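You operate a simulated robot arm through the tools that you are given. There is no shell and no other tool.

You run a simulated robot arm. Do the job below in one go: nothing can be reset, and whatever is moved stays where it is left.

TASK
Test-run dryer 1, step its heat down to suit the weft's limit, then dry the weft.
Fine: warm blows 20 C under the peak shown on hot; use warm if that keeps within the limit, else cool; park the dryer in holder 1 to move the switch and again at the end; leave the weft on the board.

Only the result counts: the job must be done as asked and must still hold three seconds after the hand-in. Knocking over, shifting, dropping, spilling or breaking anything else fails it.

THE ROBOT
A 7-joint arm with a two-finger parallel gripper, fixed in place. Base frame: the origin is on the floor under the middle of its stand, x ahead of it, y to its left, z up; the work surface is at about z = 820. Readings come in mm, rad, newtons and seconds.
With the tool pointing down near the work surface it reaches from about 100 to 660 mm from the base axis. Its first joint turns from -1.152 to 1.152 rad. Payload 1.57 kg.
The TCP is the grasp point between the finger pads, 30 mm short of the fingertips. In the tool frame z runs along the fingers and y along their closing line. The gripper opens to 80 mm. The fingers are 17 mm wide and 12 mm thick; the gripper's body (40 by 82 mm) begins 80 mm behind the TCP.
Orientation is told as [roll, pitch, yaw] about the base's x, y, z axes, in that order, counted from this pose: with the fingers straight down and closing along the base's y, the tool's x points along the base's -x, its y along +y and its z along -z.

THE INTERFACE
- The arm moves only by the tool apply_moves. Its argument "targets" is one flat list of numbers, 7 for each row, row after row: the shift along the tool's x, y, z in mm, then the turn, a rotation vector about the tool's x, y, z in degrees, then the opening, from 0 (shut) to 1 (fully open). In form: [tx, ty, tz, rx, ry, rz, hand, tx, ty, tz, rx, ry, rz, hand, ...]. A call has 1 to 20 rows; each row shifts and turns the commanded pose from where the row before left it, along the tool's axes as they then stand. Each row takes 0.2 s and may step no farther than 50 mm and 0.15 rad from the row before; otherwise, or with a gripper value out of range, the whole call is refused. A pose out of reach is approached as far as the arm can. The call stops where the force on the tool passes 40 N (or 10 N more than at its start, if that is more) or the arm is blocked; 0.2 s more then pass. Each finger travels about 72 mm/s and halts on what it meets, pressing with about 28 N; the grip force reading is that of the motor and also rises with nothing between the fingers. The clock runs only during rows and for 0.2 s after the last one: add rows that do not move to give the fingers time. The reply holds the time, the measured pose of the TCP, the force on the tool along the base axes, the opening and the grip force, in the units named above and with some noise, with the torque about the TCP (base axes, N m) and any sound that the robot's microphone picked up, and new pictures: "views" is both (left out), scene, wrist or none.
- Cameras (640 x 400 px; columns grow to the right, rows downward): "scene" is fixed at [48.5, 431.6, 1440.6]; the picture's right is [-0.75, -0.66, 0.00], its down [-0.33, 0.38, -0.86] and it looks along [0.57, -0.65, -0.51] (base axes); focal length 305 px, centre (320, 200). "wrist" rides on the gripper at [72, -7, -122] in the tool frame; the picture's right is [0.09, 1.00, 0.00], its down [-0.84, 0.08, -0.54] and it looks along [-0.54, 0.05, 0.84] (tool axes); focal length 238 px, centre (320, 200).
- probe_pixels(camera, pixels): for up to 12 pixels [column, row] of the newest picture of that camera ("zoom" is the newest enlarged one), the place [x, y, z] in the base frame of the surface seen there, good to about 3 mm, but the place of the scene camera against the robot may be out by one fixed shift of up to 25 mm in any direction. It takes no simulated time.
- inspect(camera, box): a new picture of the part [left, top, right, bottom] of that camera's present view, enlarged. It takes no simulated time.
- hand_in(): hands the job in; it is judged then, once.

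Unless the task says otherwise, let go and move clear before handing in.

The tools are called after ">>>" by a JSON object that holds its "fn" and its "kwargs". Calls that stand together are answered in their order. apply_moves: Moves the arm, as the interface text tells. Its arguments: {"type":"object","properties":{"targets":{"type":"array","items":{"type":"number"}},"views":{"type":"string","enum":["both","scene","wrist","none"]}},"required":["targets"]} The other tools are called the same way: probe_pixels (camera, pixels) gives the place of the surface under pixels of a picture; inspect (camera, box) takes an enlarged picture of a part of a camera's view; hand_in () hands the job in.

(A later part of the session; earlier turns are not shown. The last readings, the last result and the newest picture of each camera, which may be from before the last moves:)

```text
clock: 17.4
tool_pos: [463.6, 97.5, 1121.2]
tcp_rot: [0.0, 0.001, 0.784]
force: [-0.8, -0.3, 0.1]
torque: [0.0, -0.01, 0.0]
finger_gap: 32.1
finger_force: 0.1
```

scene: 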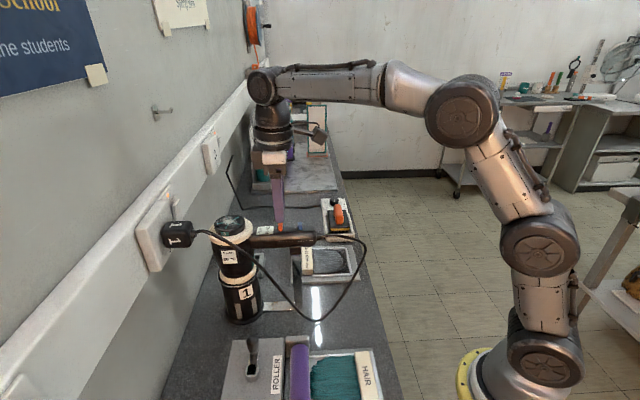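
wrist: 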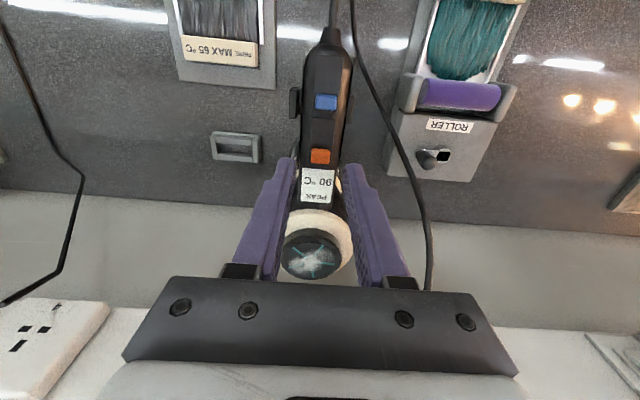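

>>> {"fn": "inspect", "kwargs": {"camera": "scene", "box": [230, 200, 330, 265]}}

>>> {"fn": "inspect", "kwargs": {"camera": "wrist", "box": [280, 70, 370, 210]}}

>>> {"fn": "probe_pixels", "kwargs": {"camera": "wrist", "pixels": [[320, 154], [312, 154], [328, 154], [320, 160], [326, 102], [326, 99], [322, 138], [322, 130], [320, 172], [316, 182], [330, 135], [312, 135]]}}

```text
6.15 times, centred on (280, 232) of scene
```

zoom: 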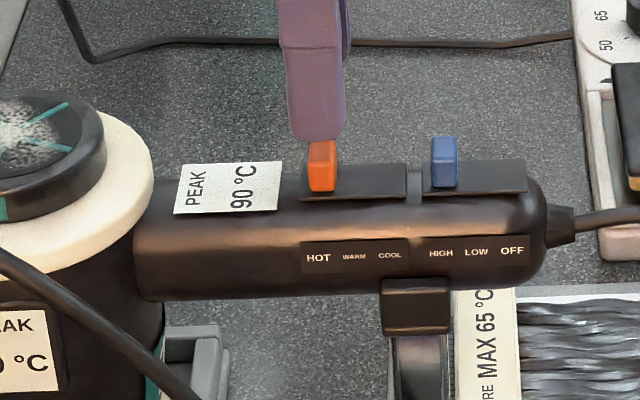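

```text
2.86 times, centred on (325, 140) of wrist
```

zoom: 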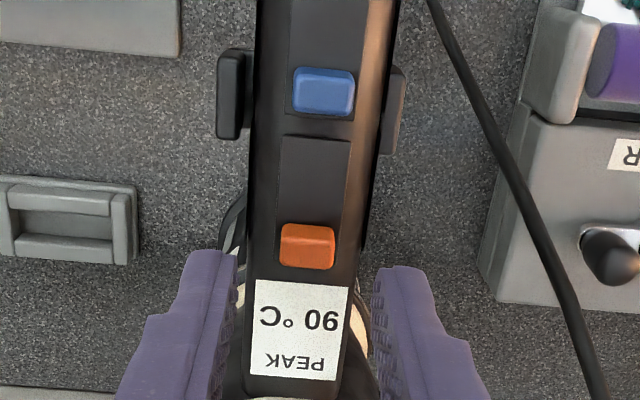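

```text
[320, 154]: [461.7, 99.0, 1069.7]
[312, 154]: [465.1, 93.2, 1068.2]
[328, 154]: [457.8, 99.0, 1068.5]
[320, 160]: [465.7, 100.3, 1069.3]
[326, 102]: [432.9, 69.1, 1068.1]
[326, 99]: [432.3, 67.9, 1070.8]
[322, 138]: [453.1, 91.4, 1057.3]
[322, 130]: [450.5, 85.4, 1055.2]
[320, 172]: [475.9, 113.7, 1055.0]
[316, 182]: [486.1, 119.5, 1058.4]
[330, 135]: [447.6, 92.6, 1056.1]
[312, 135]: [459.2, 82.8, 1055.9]
```

The orange knob is centred at about (462,97) with its top at z≈1069 and the plate at 1056; HOT to COOL is about 24 mm along the handle. I'll lower the fingertips to z≈1060 and close on the knob.

>>> {"fn": "apply_moves", "kwargs": {"targets": [0, 0, 15, 0, 0, 0, 0.4, 0, 0, 10, 0, 0, 0, 0.4, 0, 0, 5, 0, 0, 0, 0.4, 0, 0, 0, 0, 0, 0, 0.3, 0, 0, 0, 0, 0, 0, 0.2, 0, 0, 0, 0, 0, 0, 0.1, 0, 0, 0, 0, 0, 0, 0.1], "views": "both"}}

```text
clock: 19.0
tool_pos: [465.3, 97.6, 1089.7]
tcp_rot: [-0.001, 0.0, 0.786]
force: [-0.9, 0.4, 0.0]
torque: [-0.03, 0.04, 0.03]
finger_gap: 13.2
finger_force: 28.0
```

scene: 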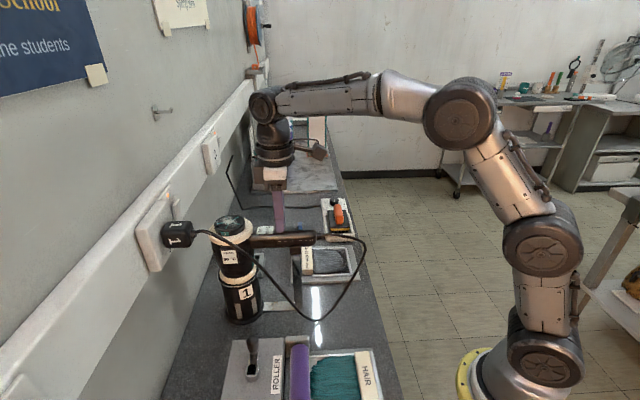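
wrist: 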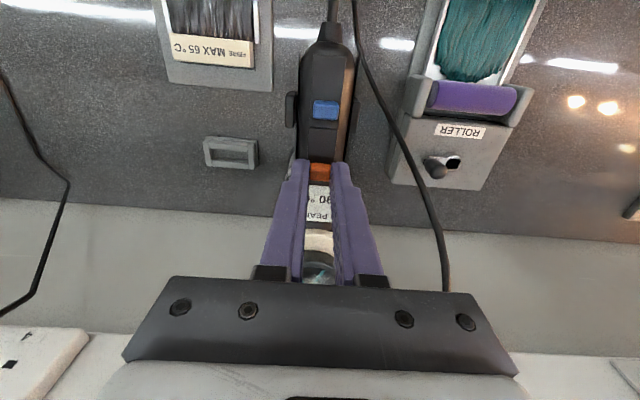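

The fingers hold the knob at 13.2 mm. I'll draw it 24 mm along the handle towards COOL in small steps.

>>> {"fn": "apply_moves", "kwargs": {"targets": [4, 0, 0, 0, 0, 0, 0.1, 4, 0, 0, 0, 0, 0, 0.1, 4, 0, 0, 0, 0, 0, 0.1, 4, 0, 0, 0, 0, 0, 0.1, 4, 0, 0, 0, 0, 0, 0.1, 3, 0, 0, 0, 0, 0, 0.1, 0, 0, 0, 0, 0, 0, 0.1], "views": "both"}}

>>> {"fn": "inspect", "kwargs": {"camera": "scene", "box": [230, 200, 330, 265]}}

```text
clock: 20.6
tool_pos: [447.8, 81.8, 1090.9]
tcp_rot: [0.0, -0.003, 0.786]
force: [3.3, 3.5, -0.9]
torque: [0.37, -0.34, -0.05]
finger_gap: 13.2
finger_force: 28.1
```

scene: 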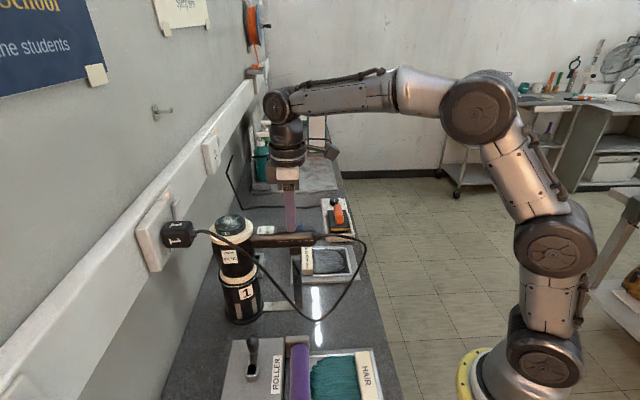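
wrist: 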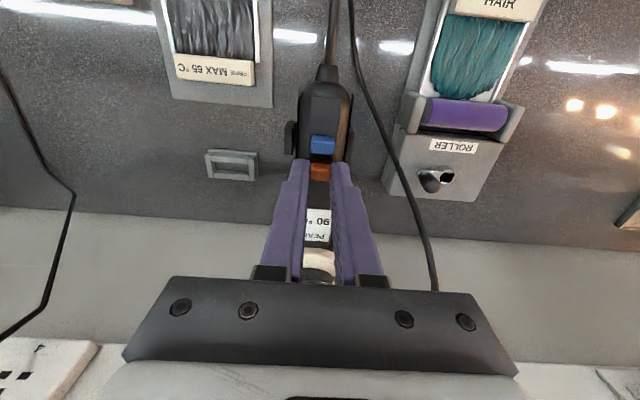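

```text
6.15 times, centred on (280, 232) of scene
```

zoom: 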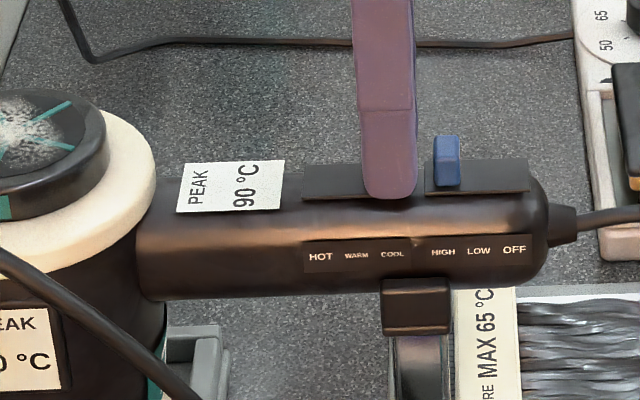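

The fingertips now stand at zoom column 388, beside the COOL legend at 392, with about 5 N of resistance. I'll let go and rise to see where the knob stays.

>>> {"fn": "apply_moves", "kwargs": {"targets": [0, 0, 0, 0, 0, 0, 0.3, 0, 0, 0, 0, 0, 0, 0.4, 0, 0, -20, 0, 0, 0, 0.4, 0, 0, -20, 0, 0, 0, 0.4, 0, 0, 0, 0, 0, 0, 0.4], "views": "both"}}

>>> {"fn": "inspect", "kwargs": {"camera": "scene", "box": [230, 200, 330, 265]}}

>>> {"fn": "inspect", "kwargs": {"camera": "wrist", "box": [280, 50, 370, 210]}}

```text
clock: 21.8
tool_pos: [447.7, 80.3, 1131.2]
tcp_rot: [-0.001, 0.0, 0.786]
force: [0.3, 1.1, -1.1]
torque: [0.01, 0.01, 0.01]
finger_gap: 32.1
finger_force: 0.0
```

scene: 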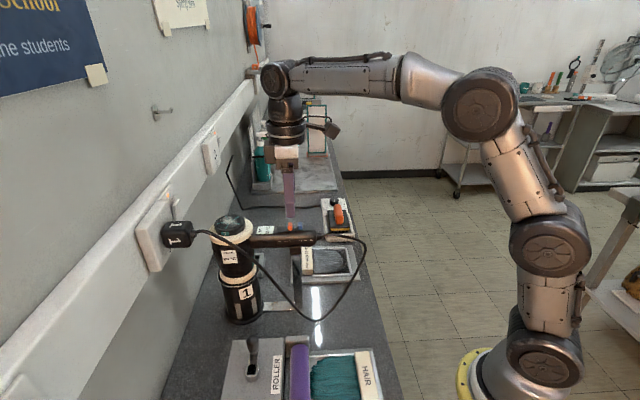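
wrist: 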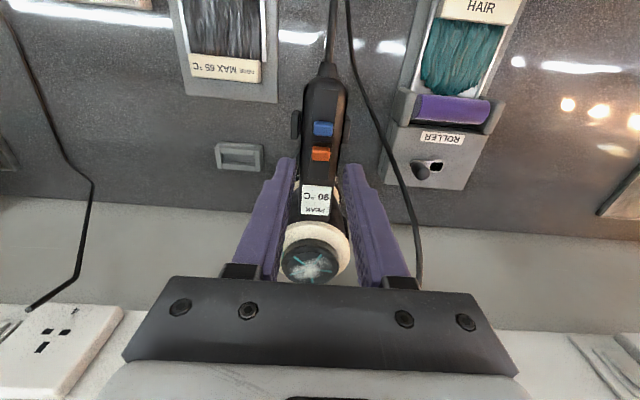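

```text
6.15 times, centred on (280, 232) of scene
```

zoom: 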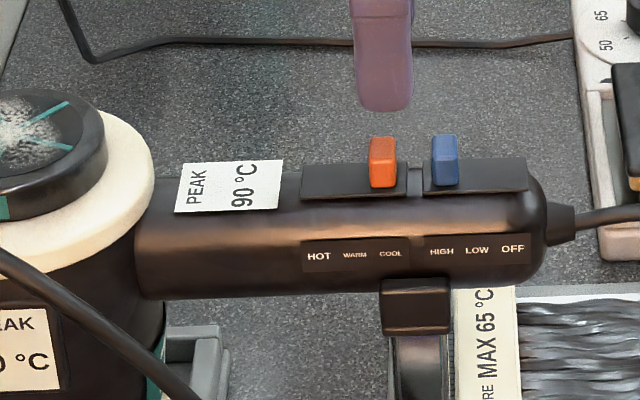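

```text
2.50 times, centred on (325, 130) of wrist
```

zoom: 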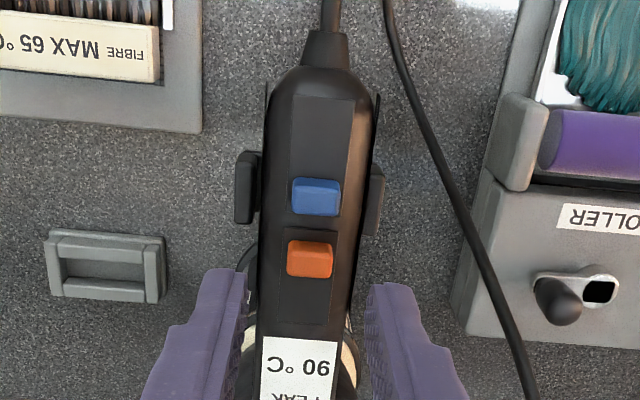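

The knob is past WARM but about 3 mm short of the middle of COOL: zoom column 383 against an expected 393. I'll grip it again and push the rest of the way.

>>> {"fn": "apply_moves", "kwargs": {"targets": [-1, 0, 20, 0, 0, 0, 0.4, 0, 0, 15, 0, 0, 0, 0.4, 0, 0, 6, 0, 0, 0, 0.4, 0, 0, 0, 0, 0, 0, 0.2, 0, 0, 0, 0, 0, 0, 0.1, 0, 0, 0, 0, 0, 0, 0.05, 2, 0, 0, 0, 0, 0, 0.05, 2, 0, 0, 0, 0, 0, 0.05, 1.5, 0, 0, 0, 0, 0, 0.05, 0, 0, 0, 0, 0, 0, 0.05], "views": "both"}}

>>> {"fn": "inspect", "kwargs": {"camera": "scene", "box": [230, 200, 330, 265]}}

```text
clock: 24.0
tool_pos: [443.7, 78.5, 1090.7]
tcp_rot: [-0.001, 0.0, 0.784]
force: [7.1, 4.4, -0.6]
torque: [0.45, -0.51, -0.03]
finger_gap: 13.1
finger_force: 28.1
```

scene: 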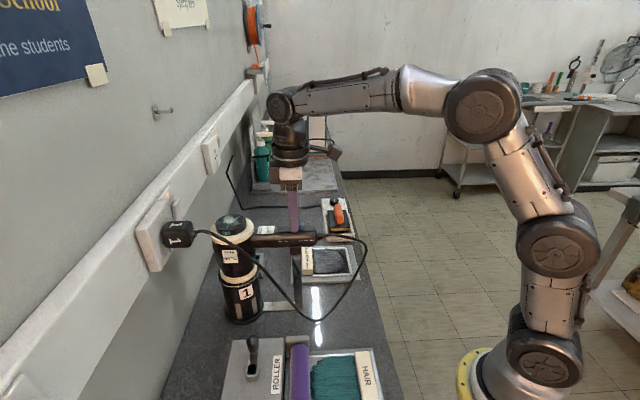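
wrist: 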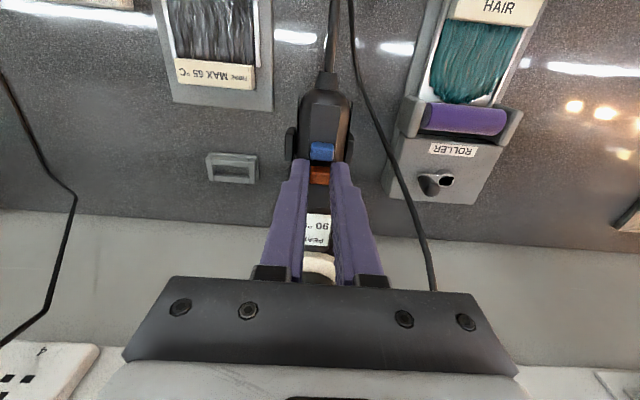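

```text
6.15 times, centred on (280, 232) of scene
```

zoom: 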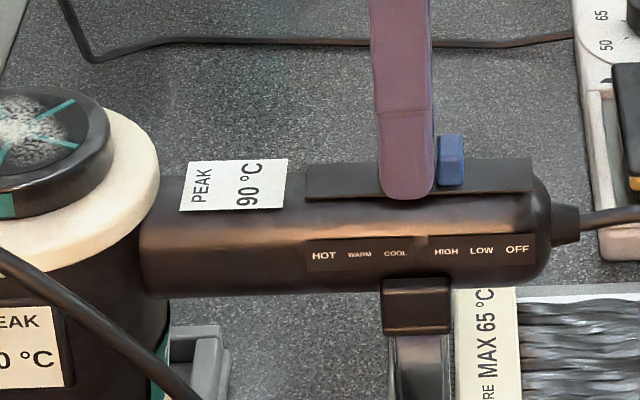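

The resistance rose to 8 N and the whole dryer leaned about 2 mm, so the knob may be at its stop. I'll release and look again.

>>> {"fn": "apply_moves", "kwargs": {"targets": [0, 0, 0, 0, 0, 0, 0.3, 0, 0, 0, 0, 0, 0, 0.4, 0, 0, -20, 0, 0, 0, 0.4, 0, 0, -20, 0, 0, 0, 0.4, 0, 0, 0, 0, 0, 0, 0.4], "views": "both"}}

>>> {"fn": "inspect", "kwargs": {"camera": "scene", "box": [230, 200, 330, 265]}}

>>> {"fn": "inspect", "kwargs": {"camera": "wrist", "box": [280, 50, 370, 210]}}

>>> {"fn": "inspect", "kwargs": {"camera": "scene", "box": [190, 200, 330, 330]}}

```text
clock: 25.2
tool_pos: [443.9, 78.3, 1130.2]
tcp_rot: [-0.001, 0.001, 0.785]
force: [-0.7, -0.2, 0.5]
torque: [0.02, 0.0, 0.01]
finger_gap: 32.1
finger_force: 0.1
```

scene: 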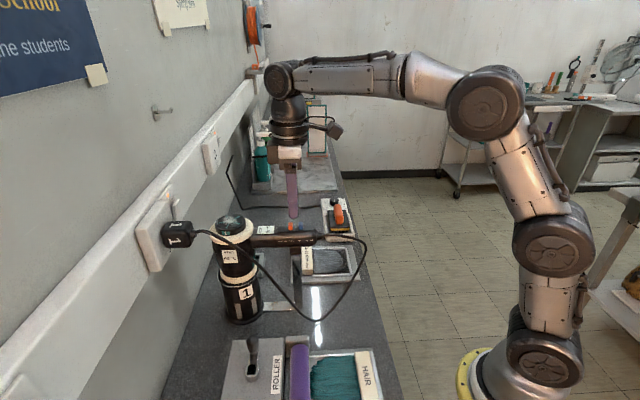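
wrist: 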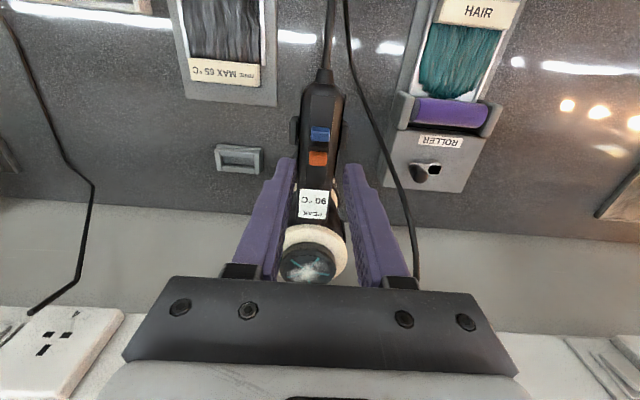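

```text
6.15 times, centred on (280, 232) of scene
```

zoom: 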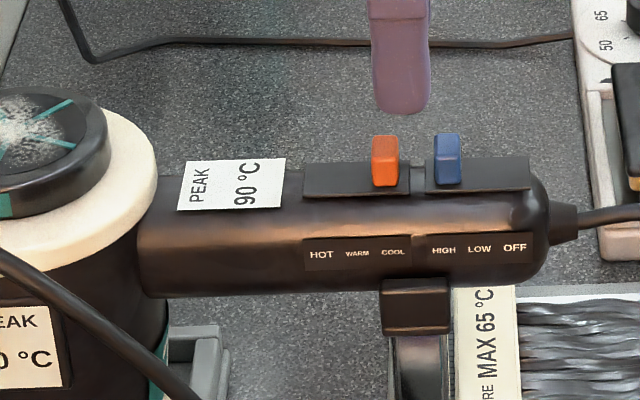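

```text
2.50 times, centred on (325, 130) of wrist
```

zoom: 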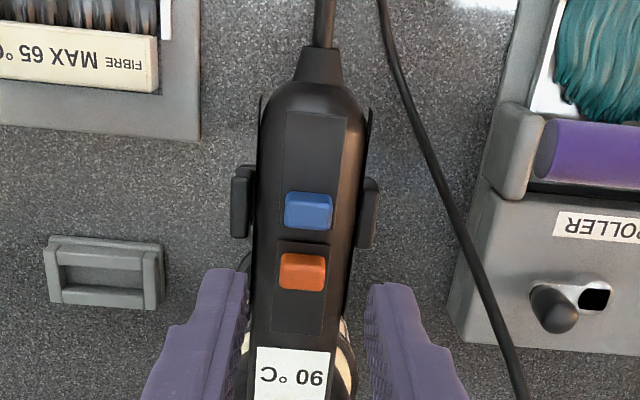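

```text
3.08 times, centred on (260, 265) of scene
```

zoom: 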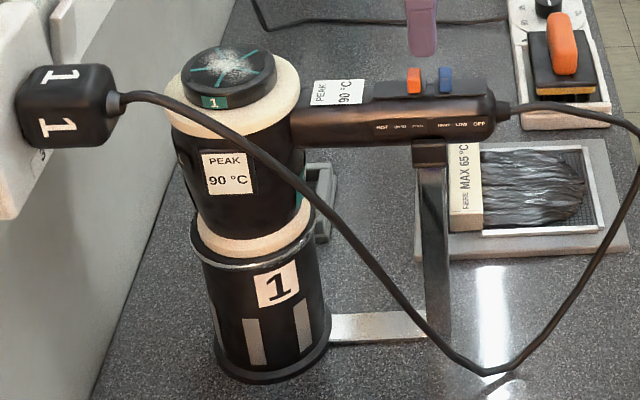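

The knob did not shift relative to the COOL legend, so it is at its end stop, 20 mm from HOT: heat is on COOL. I'll go back over the PEAK part of the handle, lower and grip it again.

>>> {"fn": "apply_moves", "kwargs": {"targets": [-20, 0, 0, 0, 0, 0, 0.7, -20, 0, 0, 0, 0, 0, 1, -21, -0.2, 0, 0, 0, 0, 1, 0, 0, 30, 0, 0, 0, 1, 0, 0, 30, 0, 0, 0, 1, 0, 0, 20, 0, 0, 0, 1, 0, 0, 14, 0, 0, 0, 1, 0, 0, 0, 0, 0, 0, 1], "views": "both"}}

```text
clock: 27.0
tool_pos: [488.3, 121.0, 1032.8]
tcp_rot: [0.001, 0.0, 0.786]
force: [-0.3, 0.6, -0.6]
torque: [-0.03, 0.03, 0.01]
finger_gap: 80.2
finger_force: 0.0
```

scene: 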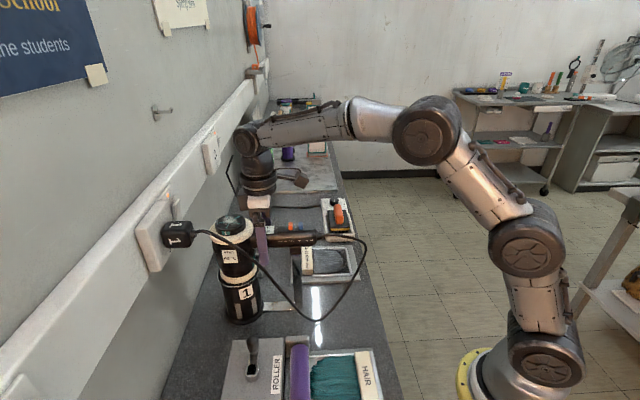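
wrist: 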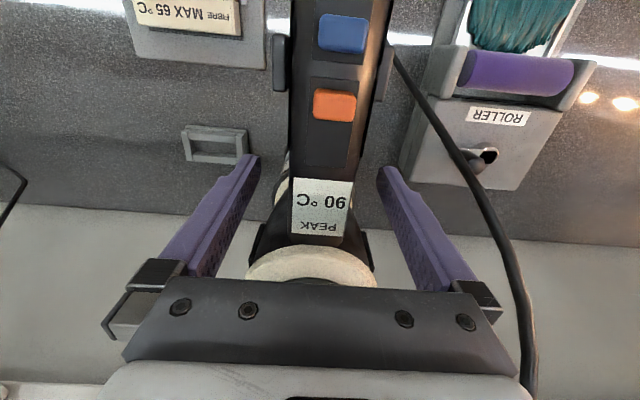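

The fingers straddle the handle at the PEAK label again, 3 mm lower than last time. I'll raise 3 mm and close.

>>> {"fn": "apply_moves", "kwargs": {"targets": [0, 0, -3, 0, 0, 0, 1, 0, 0, 0, 0, 0, 0, 0.6, 0, 0, 0, 0, 0, 0, 0.5, 0, 0, 0, 0, 0, 0, 0.4, 0, 0, 0, 0, 0, 0, 0.3, 0, 0, 0, 0, 0, 0, 0.2, 0, 0, 0, 0, 0, 0, 0.2], "views": "wrist"}}

```text
clock: 28.6
tool_pos: [487.2, 120.3, 1037.3]
tcp_rot: [0.001, 0.0, 0.787]
force: [-0.7, -0.2, 1.8]
torque: [-0.01, 0.1, -0.03]
finger_gap: 36.0
finger_force: 28.0
```

wrist: 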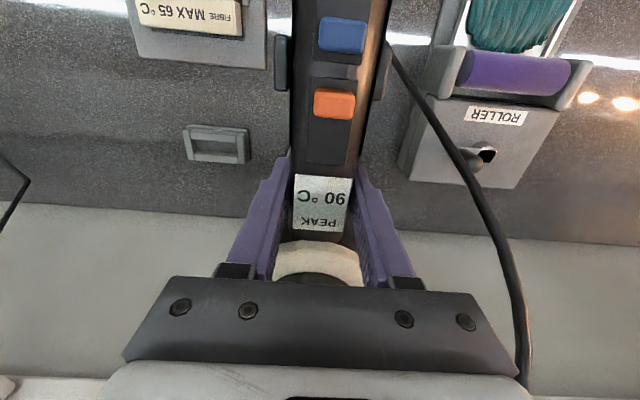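

Grip is good at 36.0 mm and 28 N with the tool at (487,120,1037). I'll lift the dryer about 185 mm, well clear of the cup and fork, and check that it runs cool.

>>> {"fn": "apply_moves", "kwargs": {"targets": [0, 0, -5, 0, 0, 0, 0.2, 0, 0, -10, 0, 0, 0, 0.2, 0, 0, -15, 0, 0, 0, 0.2, 0, 0, -20, 0, 0, 0, 0.2, 0, 0, -20, 0, 0, 0, 0.2, 0, 0, -20, 0, 0, 0, 0.2, 0, 0, -20, 0, 0, 0, 0.2, 0, 0, -25, 0, 0, 0, 0.2, 0, 0, -25, 0, 0, 0, 0.2, 0, 0, -25, 0, 0, 0, 0.2, 0, 0, 0, 0, 0, 0, 0.2], "views": "both"}}

>>> {"fn": "inspect", "kwargs": {"camera": "scene", "box": [180, 120, 380, 330]}}

```text
clock: 31.0
tool_pos: [487.1, 120.2, 1222.4]
tcp_rot: [0.0, -0.001, 0.785]
force: [0.9, 0.4, -5.4]
torque: [-0.18, 0.18, 0.0]
finger_gap: 35.9
finger_force: 27.9
```

scene: 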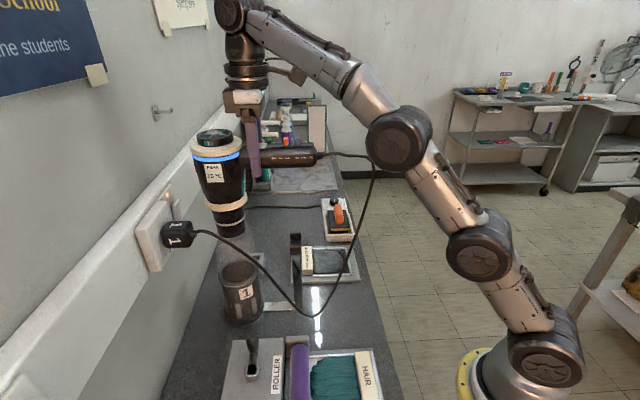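
wrist: 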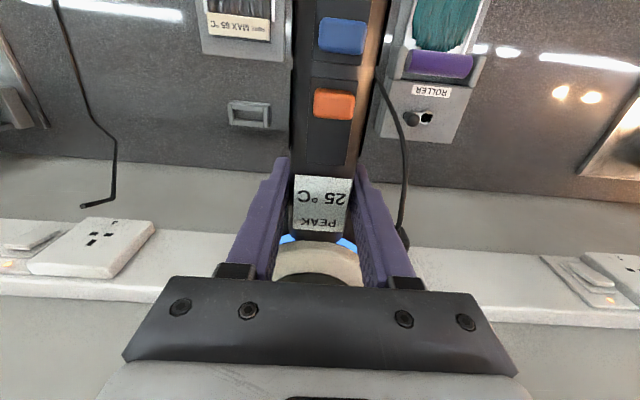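

```text
1.90 times, centred on (280, 225) of scene
```

zoom: 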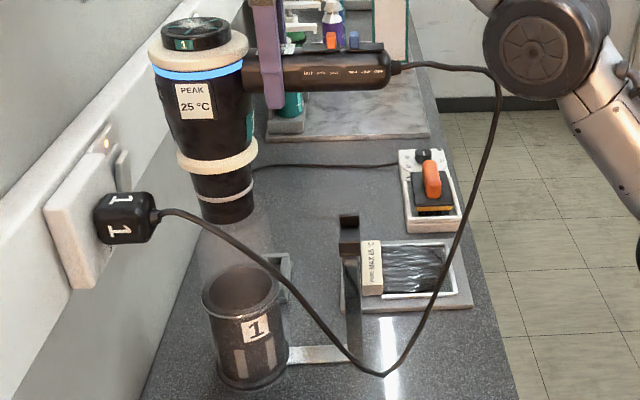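

The ring now glows blue and PEAK reads 25 °C, so it is blowing cool. I'll carry it towards the weft, turning the handle towards the roller side so the cord stays clear of the fork.

>>> {"fn": "apply_moves", "kwargs": {"targets": [12.35, -6.55, 0, 0, 0, 7.5, 0.2, 11.39, -8.1, 0, 0, 0, 7.5, 0.2, 10.23, -9.52, 0, 0, 0, 7.5, 0.2, 8.91, -10.77, 0, 0, 0, 7.5, 0.2, 7.42, -11.84, 0, 0, 0, 7.5, 0.2, 5.81, -12.7, 0, 0, 0, 7.5, 0.2, 0, 0, 0, 0, 0, 0, 0.2], "views": "both"}}

```text
clock: 32.6
tool_pos: [463.4, 43.5, 1223.0]
tcp_rot: [0.0, -0.001, -0.002]
force: [-0.1, 0.2, -6.6]
torque: [-0.01, 0.25, 0.01]
finger_gap: 35.8
finger_force: 28.3
```

scene: 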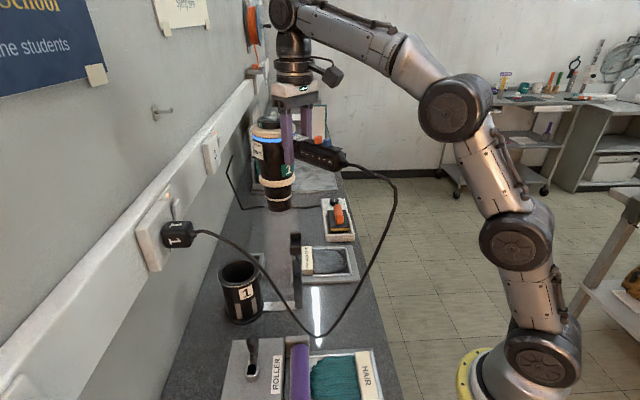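
wrist: 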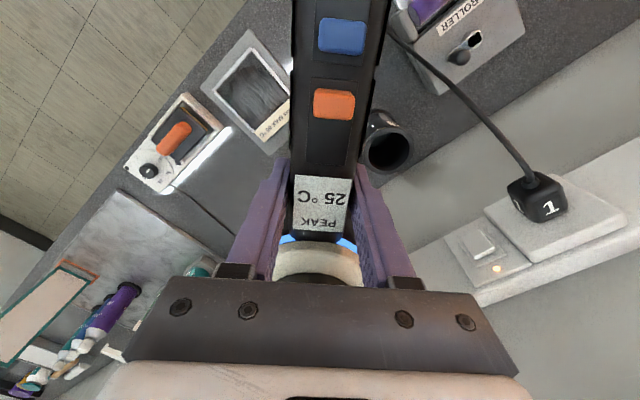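

The carry is steady, with the dryer upright, still cool, and the cord trailing clear. I'll do the second half of the turn to bring the nozzle over the weft.

>>> {"fn": "apply_moves", "kwargs": {"targets": [4.23, -13.9, 0, 0, 0, 7.5, 0.2, 2.37, -14.33, 0, 0, 0, 7.5, 0.2, 0.49, -14.53, 0, 0, 0, 7.5, 0.2, -1.41, -14.46, 0, 0, 0, 7.5, 0.2, -3.29, -14.16, 0, 0, 0, 7.5, 0.2, -5.1, -13.61, 0, 0, 0, 7.5, 0.2, 0, 0, 0, 0, 0, 0, 0.2], "views": "both"}}

>>> {"fn": "inspect", "kwargs": {"camera": "scene", "box": [220, 60, 420, 300]}}

```text
clock: 34.2
tool_pos: [436.8, -43.9, 1222.7]
tcp_rot: [-0.001, -0.001, -0.787]
force: [-0.8, -0.6, -6.1]
torque: [0.17, 0.14, 0.02]
finger_gap: 35.9
finger_force: 27.9
```

scene: 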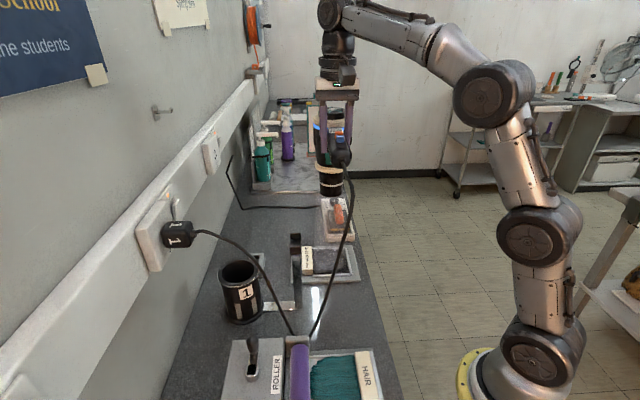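
wrist: 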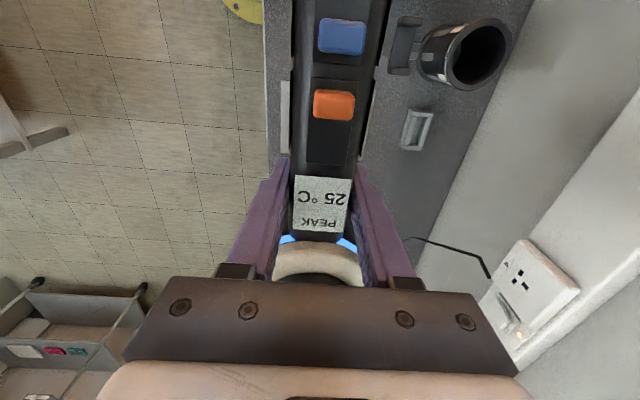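

```text
1.67 times, centred on (320, 180) of scene
```

zoom: 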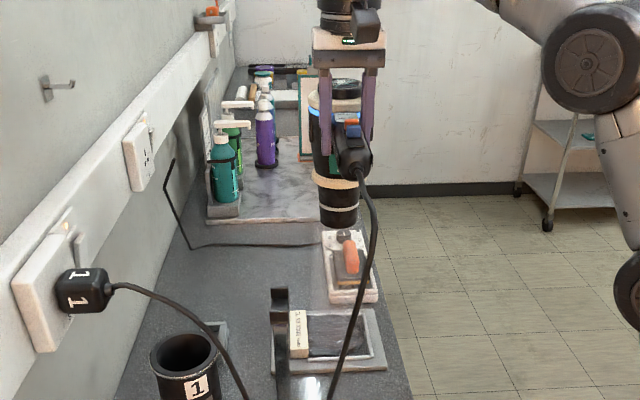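

The nozzle should now be above the weft at about (481,-88), while the cord's low loop hangs near the roller guard at scene (291,333). I'll check the cord's clearance before lowering.

>>> {"fn": "inspect", "kwargs": {"camera": "scene", "box": [220, 240, 380, 400]}}

>>> {"fn": "probe_pixels", "kwargs": {"camera": "scene", "pixels": [[225, 238], [250, 262], [270, 295], [285, 320], [293, 333], [310, 330], [322, 300], [335, 270], [345, 230], [350, 180], [300, 342], [252, 345]]}}

```text
2.50 times, centred on (300, 320) of scene
```

zoom: 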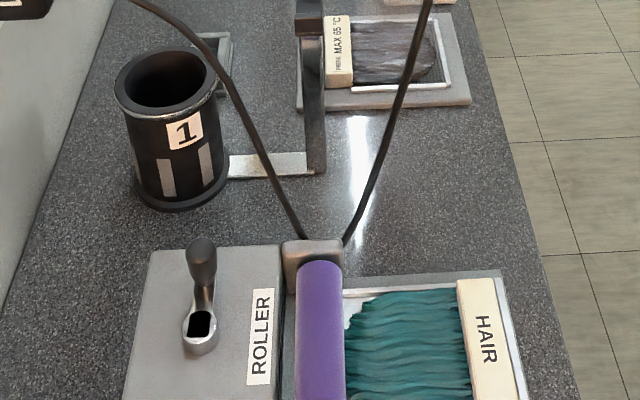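

```text
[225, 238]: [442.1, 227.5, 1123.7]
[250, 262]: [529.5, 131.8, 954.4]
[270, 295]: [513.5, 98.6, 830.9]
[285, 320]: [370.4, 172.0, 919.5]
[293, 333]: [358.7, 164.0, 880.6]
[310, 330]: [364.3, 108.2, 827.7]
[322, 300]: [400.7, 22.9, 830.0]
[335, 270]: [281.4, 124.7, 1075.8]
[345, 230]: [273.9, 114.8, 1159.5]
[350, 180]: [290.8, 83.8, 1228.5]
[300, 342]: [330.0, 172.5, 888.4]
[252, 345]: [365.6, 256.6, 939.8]
```

The loop's bottom hangs just behind the roller guard, and lowering would drop it onto the roller. I'll turn the handle halfway back (yaw 0), keeping the nozzle over the weft, so the cord hangs over open bench instead.

>>> {"fn": "apply_moves", "kwargs": {"targets": [-2.97, -6.93, 0, 0, 0, -7.5, 0.2, -2.04, -7.26, 0, 0, 0, -7.5, 0.2, -1.08, -7.46, 0, 0, 0, -7.5, 0.2, -0.09, -7.54, 0, 0, 0, -7.5, 0.2, 0.89, -7.49, 0, 0, 0, -7.5, 0.2, 1.86, -7.3, 0, 0, 0, -7.5, 0.2, 0, 0, 0, 0, 0, 0, 0.2], "views": "both"}}

>>> {"fn": "inspect", "kwargs": {"camera": "scene", "box": [220, 140, 420, 400]}}

```text
clock: 35.8
tool_pos: [420.7, -83.8, 1223.6]
tcp_rot: [-0.001, 0.0, 0.001]
force: [0.1, 0.1, -5.6]
torque: [0.01, 0.24, 0.06]
finger_gap: 35.8
finger_force: 27.4
```

scene: 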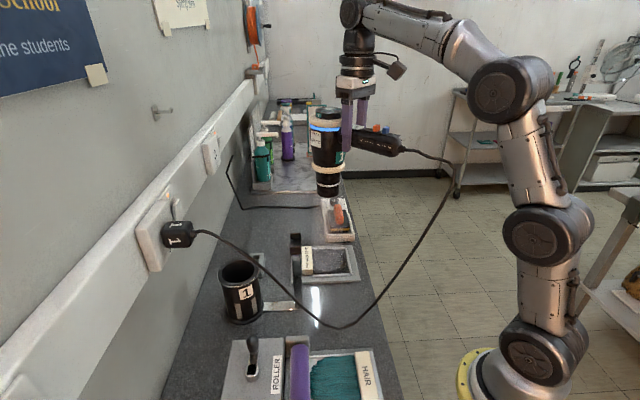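
wrist: 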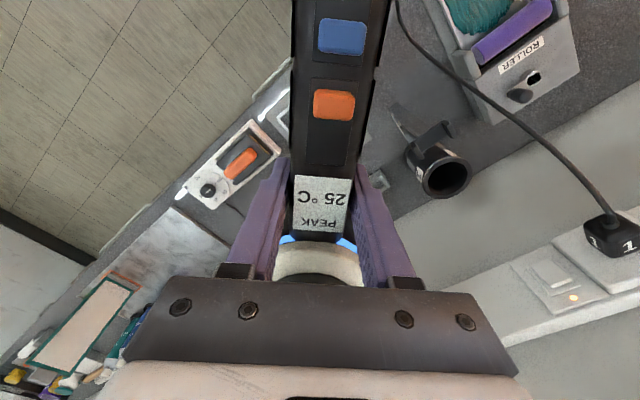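

```text
1.54 times, centred on (320, 270) of scene
```

zoom: 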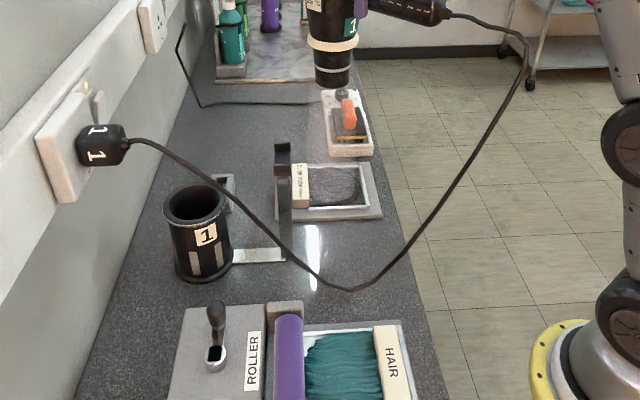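

The cord now hangs over open bench, clear of roller, fork and hair board. I'll lower the nozzle to roughly 110 mm above the weft and check the weft closely.

>>> {"fn": "inspect", "kwargs": {"camera": "scene", "box": [290, 235, 370, 290]}}

>>> {"fn": "apply_moves", "kwargs": {"targets": [0, 0, 20, 0, 0, 0, 0.2, 0, 0, 20, 0, 0, 0, 0.2, 0, 0, 20, 0, 0, 0, 0.2, 0, 0, 20, 0, 0, 0, 0.2, 0, 0, 20, 0, 0, 0, 0.2, 0, 0, 0, 0, 0, 0, 0.2], "views": "both"}}

>>> {"fn": "inspect", "kwargs": {"camera": "scene", "box": [260, 190, 400, 340]}}

```text
7.27 times, centred on (330, 262) of scene
```

zoom: 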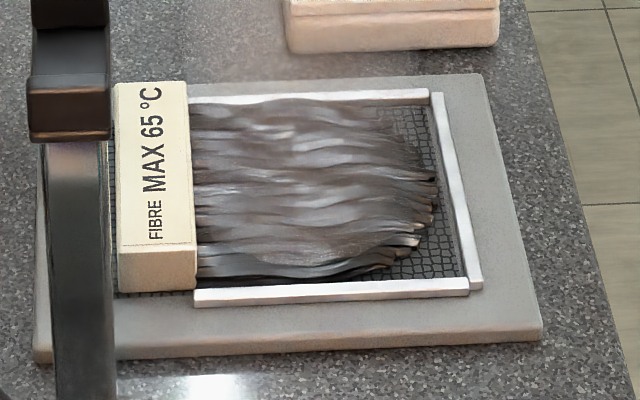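

```text
clock: 37.2
tool_pos: [419.8, -83.8, 1122.5]
tcp_rot: [-0.001, 0.002, -0.001]
force: [0.0, 1.4, -6.0]
torque: [0.04, 0.22, 0.01]
finger_gap: 36.0
finger_force: 28.0
```

scene: 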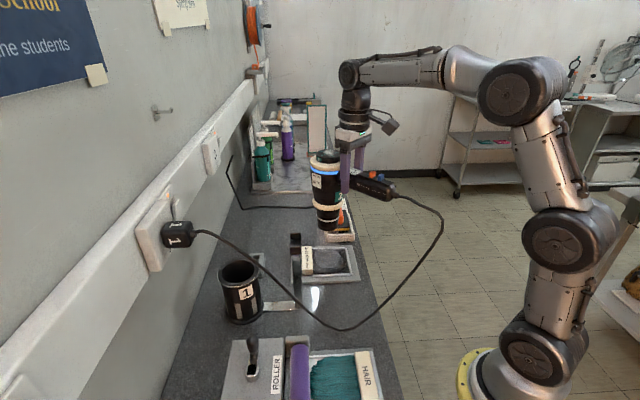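
wrist: 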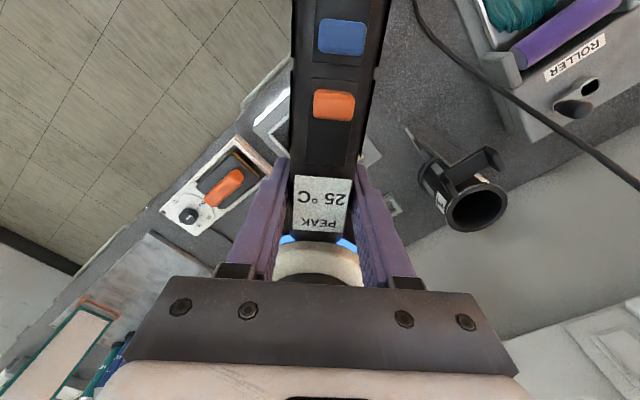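

```text
2.67 times, centred on (330, 265) of scene
```

zoom: 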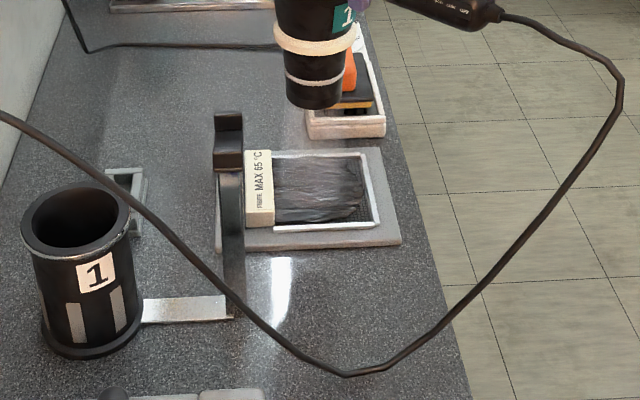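

The nozzle is over the weft with cool air on it, and the strands already look less dark than before. I'll hold here and compare the weft.

>>> {"fn": "apply_moves", "kwargs": {"targets": [0, 0, 0, 0, 0, 0, 0.2, 0, 0, 0, 0, 0, 0, 0.2, 0, 0, 0, 0, 0, 0, 0.2, 0, 0, 0, 0, 0, 0, 0.2, 0, 0, 0, 0, 0, 0, 0.2, 0, 0, 0, 0, 0, 0, 0.2, 0, 0, 0, 0, 0, 0, 0.2, 0, 0, 0, 0, 0, 0, 0.2, 0, 0, 0, 0, 0, 0, 0.2, 0, 0, 0, 0, 0, 0, 0.2], "views": "scene"}}

>>> {"fn": "inspect", "kwargs": {"camera": "scene", "box": [290, 235, 370, 290]}}

```text
clock: 39.4
tool_pos: [418.4, -83.3, 1122.4]
tcp_rot: [0.0, 0.001, -0.001]
force: [0.6, 0.8, -6.8]
torque: [0.0, 0.25, 0.03]
finger_gap: 36.1
finger_force: 27.9
```

scene: 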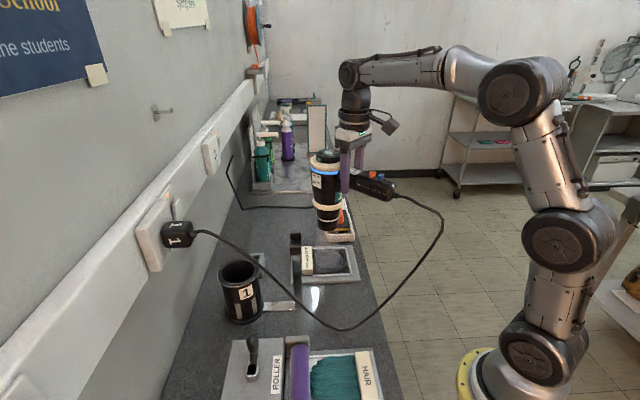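

```text
7.27 times, centred on (330, 262) of scene
```

zoom: 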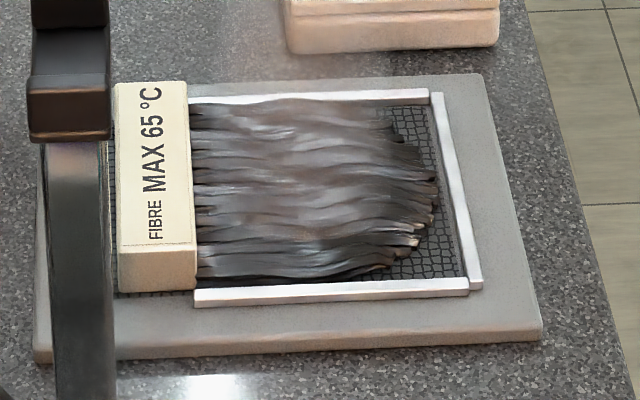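

The strands' middle looks hazy, which may be the air jet. I'll probe the nozzle and weft to confirm the aim.

>>> {"fn": "probe_pixels", "kwargs": {"camera": "scene", "pixels": [[327, 229], [318, 225], [338, 224], [327, 222], [328, 205], [316, 257], [343, 262], [328, 262], [325, 159], [307, 262], [328, 270], [328, 252]]}}

>>> {"fn": "inspect", "kwargs": {"camera": "scene", "box": [290, 140, 370, 290]}}

```text
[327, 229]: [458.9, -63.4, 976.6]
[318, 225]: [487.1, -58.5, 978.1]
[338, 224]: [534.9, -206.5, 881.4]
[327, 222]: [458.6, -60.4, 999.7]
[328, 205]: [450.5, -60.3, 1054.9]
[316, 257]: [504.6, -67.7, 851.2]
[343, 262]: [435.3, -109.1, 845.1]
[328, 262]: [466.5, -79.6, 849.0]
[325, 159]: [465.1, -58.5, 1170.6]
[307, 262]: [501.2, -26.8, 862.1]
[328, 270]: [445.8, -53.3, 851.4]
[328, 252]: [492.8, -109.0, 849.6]
```

```text
2.67 times, centred on (330, 215) of scene
```

zoom: 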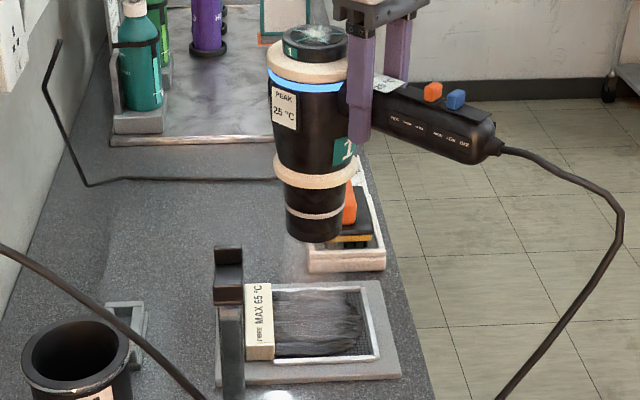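

Aim is right: the nozzle axis is near (490,-83), directly over the weft's middle at (484,-83) and about 125 mm up. I'll lower 20 mm more and hold for four seconds with a slight sweep.

>>> {"fn": "apply_moves", "kwargs": {"targets": [0, 0, 10, 0, 0, 0, 0.2, 0, 0, 10, 0, 0, 0, 0.2, 5, -5, 0, 0, 0, 0, 0.2, 5, -5, 0, 0, 0, 0, 0.2, 0, 0, 0, 0, 0, 0, 0.2, 0, 0, 0, 0, 0, 0, 0.2, 0, 0, 0, 0, 0, 0, 0.2, 0, 0, 0, 0, 0, 0, 0.2, 0, 0, 0, 0, 0, 0, 0.2, 0, 0, 0, 0, 0, 0, 0.2, 0, 0, 0, 0, 0, 0, 0.2, 0, 0, 0, 0, 0, 0, 0.2, 0, 0, 0, 0, 0, 0, 0.2, 0, 0, 0, 0, 0, 0, 0.2, 0, 0, 0, 0, 0, 0, 0.2, 0, 0, 0, 0, 0, 0, 0.2, 0, 0, 0, 0, 0, 0, 0.2, 0, 0, 0, 0, 0, 0, 0.2, 0, 0, 0, 0, 0, 0, 0.2], "views": "both"}}

>>> {"fn": "inspect", "kwargs": {"camera": "scene", "box": [290, 235, 370, 290]}}

```text
clock: 43.4
tool_pos: [410.2, -93.0, 1103.8]
tcp_rot: [-0.001, -0.001, -0.001]
force: [-0.4, -0.1, -6.7]
torque: [0.02, 0.23, 0.0]
finger_gap: 35.8
finger_force: 28.1
```

scene: 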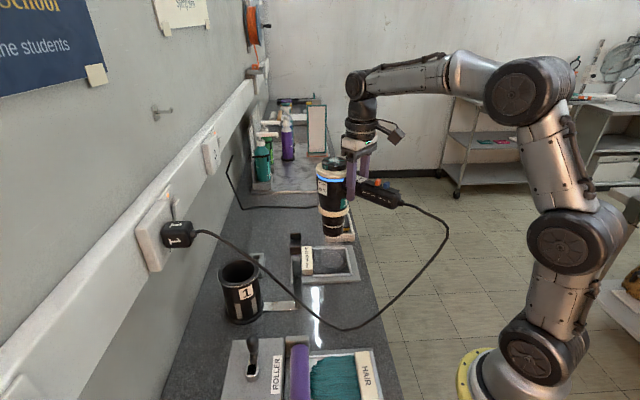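
wrist: 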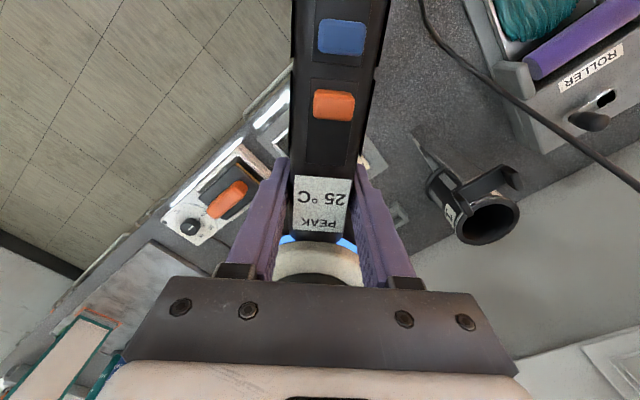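

```text
7.27 times, centred on (330, 262) of scene
```

zoom: 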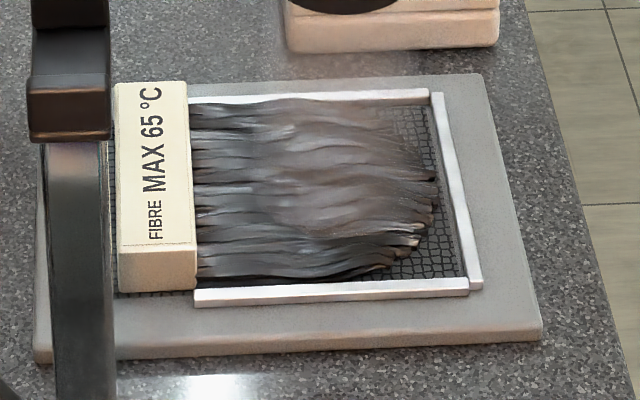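

The hazy patch is the jet and it moved with the nozzle, now covering the strands' middle. I'll keep drying, sweeping slowly back towards the band.

>>> {"fn": "apply_moves", "kwargs": {"targets": [-3, 3, 0, 0, 0, 0, 0.2, -3, 3, 0, 0, 0, 0, 0.2, -3, 3, 0, 0, 0, 0, 0.2, -3, 3, 0, 0, 0, 0, 0.2, -3, 3, 0, 0, 0, 0, 0.2, -3, 3, 0, 0, 0, 0, 0.2, 0, 0, 0, 0, 0, 0, 0.2, 0, 0, 0, 0, 0, 0, 0.2, 0, 0, 0, 0, 0, 0, 0.2, 0, 0, 0, 0, 0, 0, 0.2, 0, 0, 0, 0, 0, 0, 0.2, 0, 0, 0, 0, 0, 0, 0.2, 3, -3, 0, 0, 0, 0, 0.2, 3, -3, 0, 0, 0, 0, 0.2, 3, -3, 0, 0, 0, 0, 0.2, 3, -3, 0, 0, 0, 0, 0.2, 0, 0, 0, 0, 0, 0, 0.2, 0, 0, 0, 0, 0, 0, 0.2, 0, 0, 0, 0, 0, 0, 0.2, 0, 0, 0, 0, 0, 0, 0.2], "views": "scene"}}

>>> {"fn": "inspect", "kwargs": {"camera": "scene", "box": [290, 235, 370, 290]}}

```text
clock: 47.6
tool_pos: [416.6, -89.1, 1102.7]
tcp_rot: [0.001, 0.001, -0.002]
force: [0.6, 0.6, -5.0]
torque: [-0.02, 0.25, -0.02]
finger_gap: 35.9
finger_force: 28.1
```

scene: 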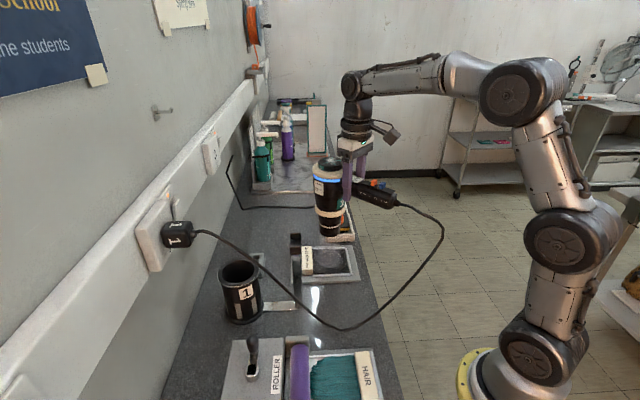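

```text
7.27 times, centred on (330, 262) of scene
```

zoom: 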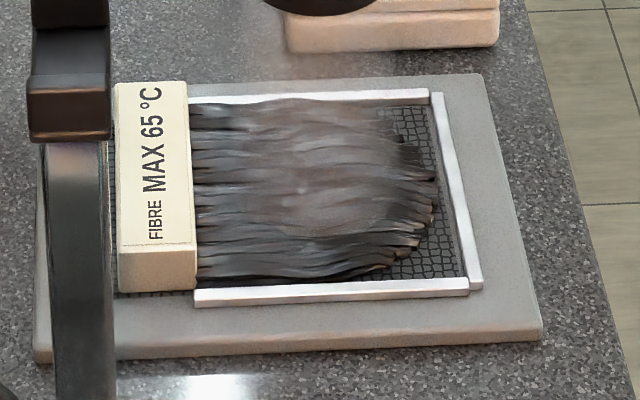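

The shiny highlights on the strands are fading as they dry. I'll continue with a slow sweep across the width of the weft.

>>> {"fn": "apply_moves", "kwargs": {"targets": [-2, -2, 0, 0, 0, 0, 0.2, -2, -2, 0, 0, 0, 0, 0.2, -2, -2, 0, 0, 0, 0, 0.2, -2, -2, 0, 0, 0, 0, 0.2, 0, 0, 0, 0, 0, 0, 0.2, 0, 0, 0, 0, 0, 0, 0.2, 0, 0, 0, 0, 0, 0, 0.2, 0, 0, 0, 0, 0, 0, 0.2, 2, 2, 0, 0, 0, 0, 0.2, 2, 2, 0, 0, 0, 0, 0.2, 2, 2, 0, 0, 0, 0, 0.2, 2, 2, 0, 0, 0, 0, 0.2, 2, 2, 0, 0, 0, 0, 0.2, 2, 2, 0, 0, 0, 0, 0.2, 2, 2, 0, 0, 0, 0, 0.2, 0, 0, 0, 0, 0, 0, 0.2, 0, 0, 0, 0, 0, 0, 0.2, 0, 0, 0, 0, 0, 0, 0.2, 0, 0, 0, 0, 0, 0, 0.2, 0, 0, 0, 0, 0, 0, 0.2], "views": "scene"}}

>>> {"fn": "inspect", "kwargs": {"camera": "scene", "box": [290, 235, 370, 290]}}

```text
clock: 51.8
tool_pos: [411.5, -82.4, 1102.6]
tcp_rot: [0.0, -0.001, 0.001]
force: [-0.4, 1.2, -5.6]
torque: [0.02, 0.22, 0.01]
finger_gap: 35.7
finger_force: 27.9
```

scene: 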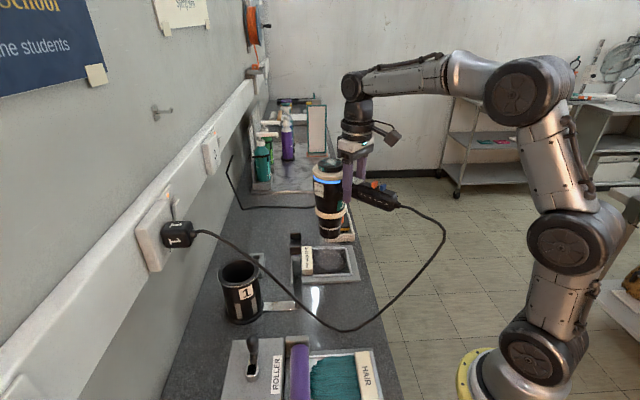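

```text
7.27 times, centred on (330, 262) of scene
```

zoom: 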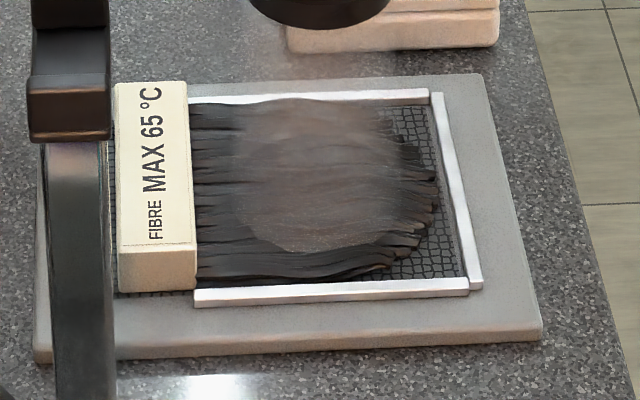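

The change is now clear: strands outside the jet circle have lost their wet shine and look matte. I'll keep drying a while longer until nothing more changes.

>>> {"fn": "apply_moves", "kwargs": {"targets": [0, -3, 0, 0, 0, 0, 0.2, 0, -3, 0, 0, 0, 0, 0.2, 0, 0, 0, 0, 0, 0, 0.2, 0, 0, 0, 0, 0, 0, 0.2, 0, 0, 0, 0, 0, 0, 0.2, 0, 0, 0, 0, 0, 0, 0.2, 0, 0, 0, 0, 0, 0, 0.2, 0, 0, 0, 0, 0, 0, 0.2, 0, 0, 0, 0, 0, 0, 0.2, 0, 0, 0, 0, 0, 0, 0.2, 0, 0, 0, 0, 0, 0, 0.2, 0, 0, 0, 0, 0, 0, 0.2, 0, 0, 0, 0, 0, 0, 0.2, 0, 0, 0, 0, 0, 0, 0.2, 0, 0, 0, 0, 0, 0, 0.2, 0, 0, 0, 0, 0, 0, 0.2, 0, 0, 0, 0, 0, 0, 0.2, 0, 0, 0, 0, 0, 0, 0.2, 0, 0, 0, 0, 0, 0, 0.2, 0, 0, 0, 0, 0, 0, 0.2], "views": "scene"}}

>>> {"fn": "inspect", "kwargs": {"camera": "scene", "box": [290, 235, 370, 290]}}

```text
clock: 56.0
tool_pos: [411.7, -88.6, 1102.3]
tcp_rot: [0.0, 0.0, -0.001]
force: [-0.5, 0.2, -6.3]
torque: [0.01, 0.21, -0.01]
finger_gap: 35.8
finger_force: 28.0
```

scene: 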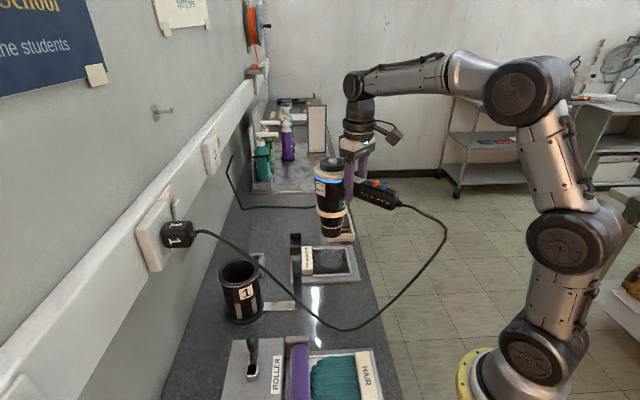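

```text
7.27 times, centred on (330, 262) of scene
```

zoom: 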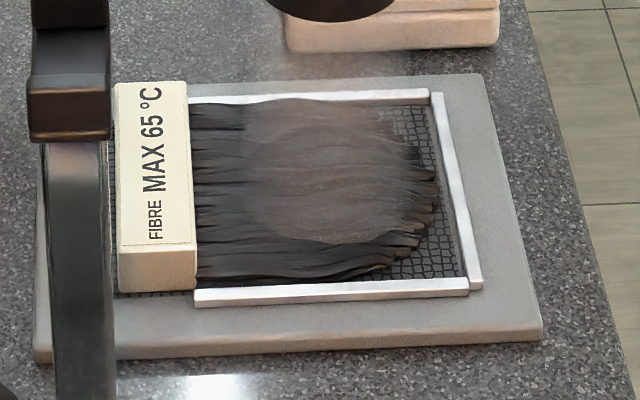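

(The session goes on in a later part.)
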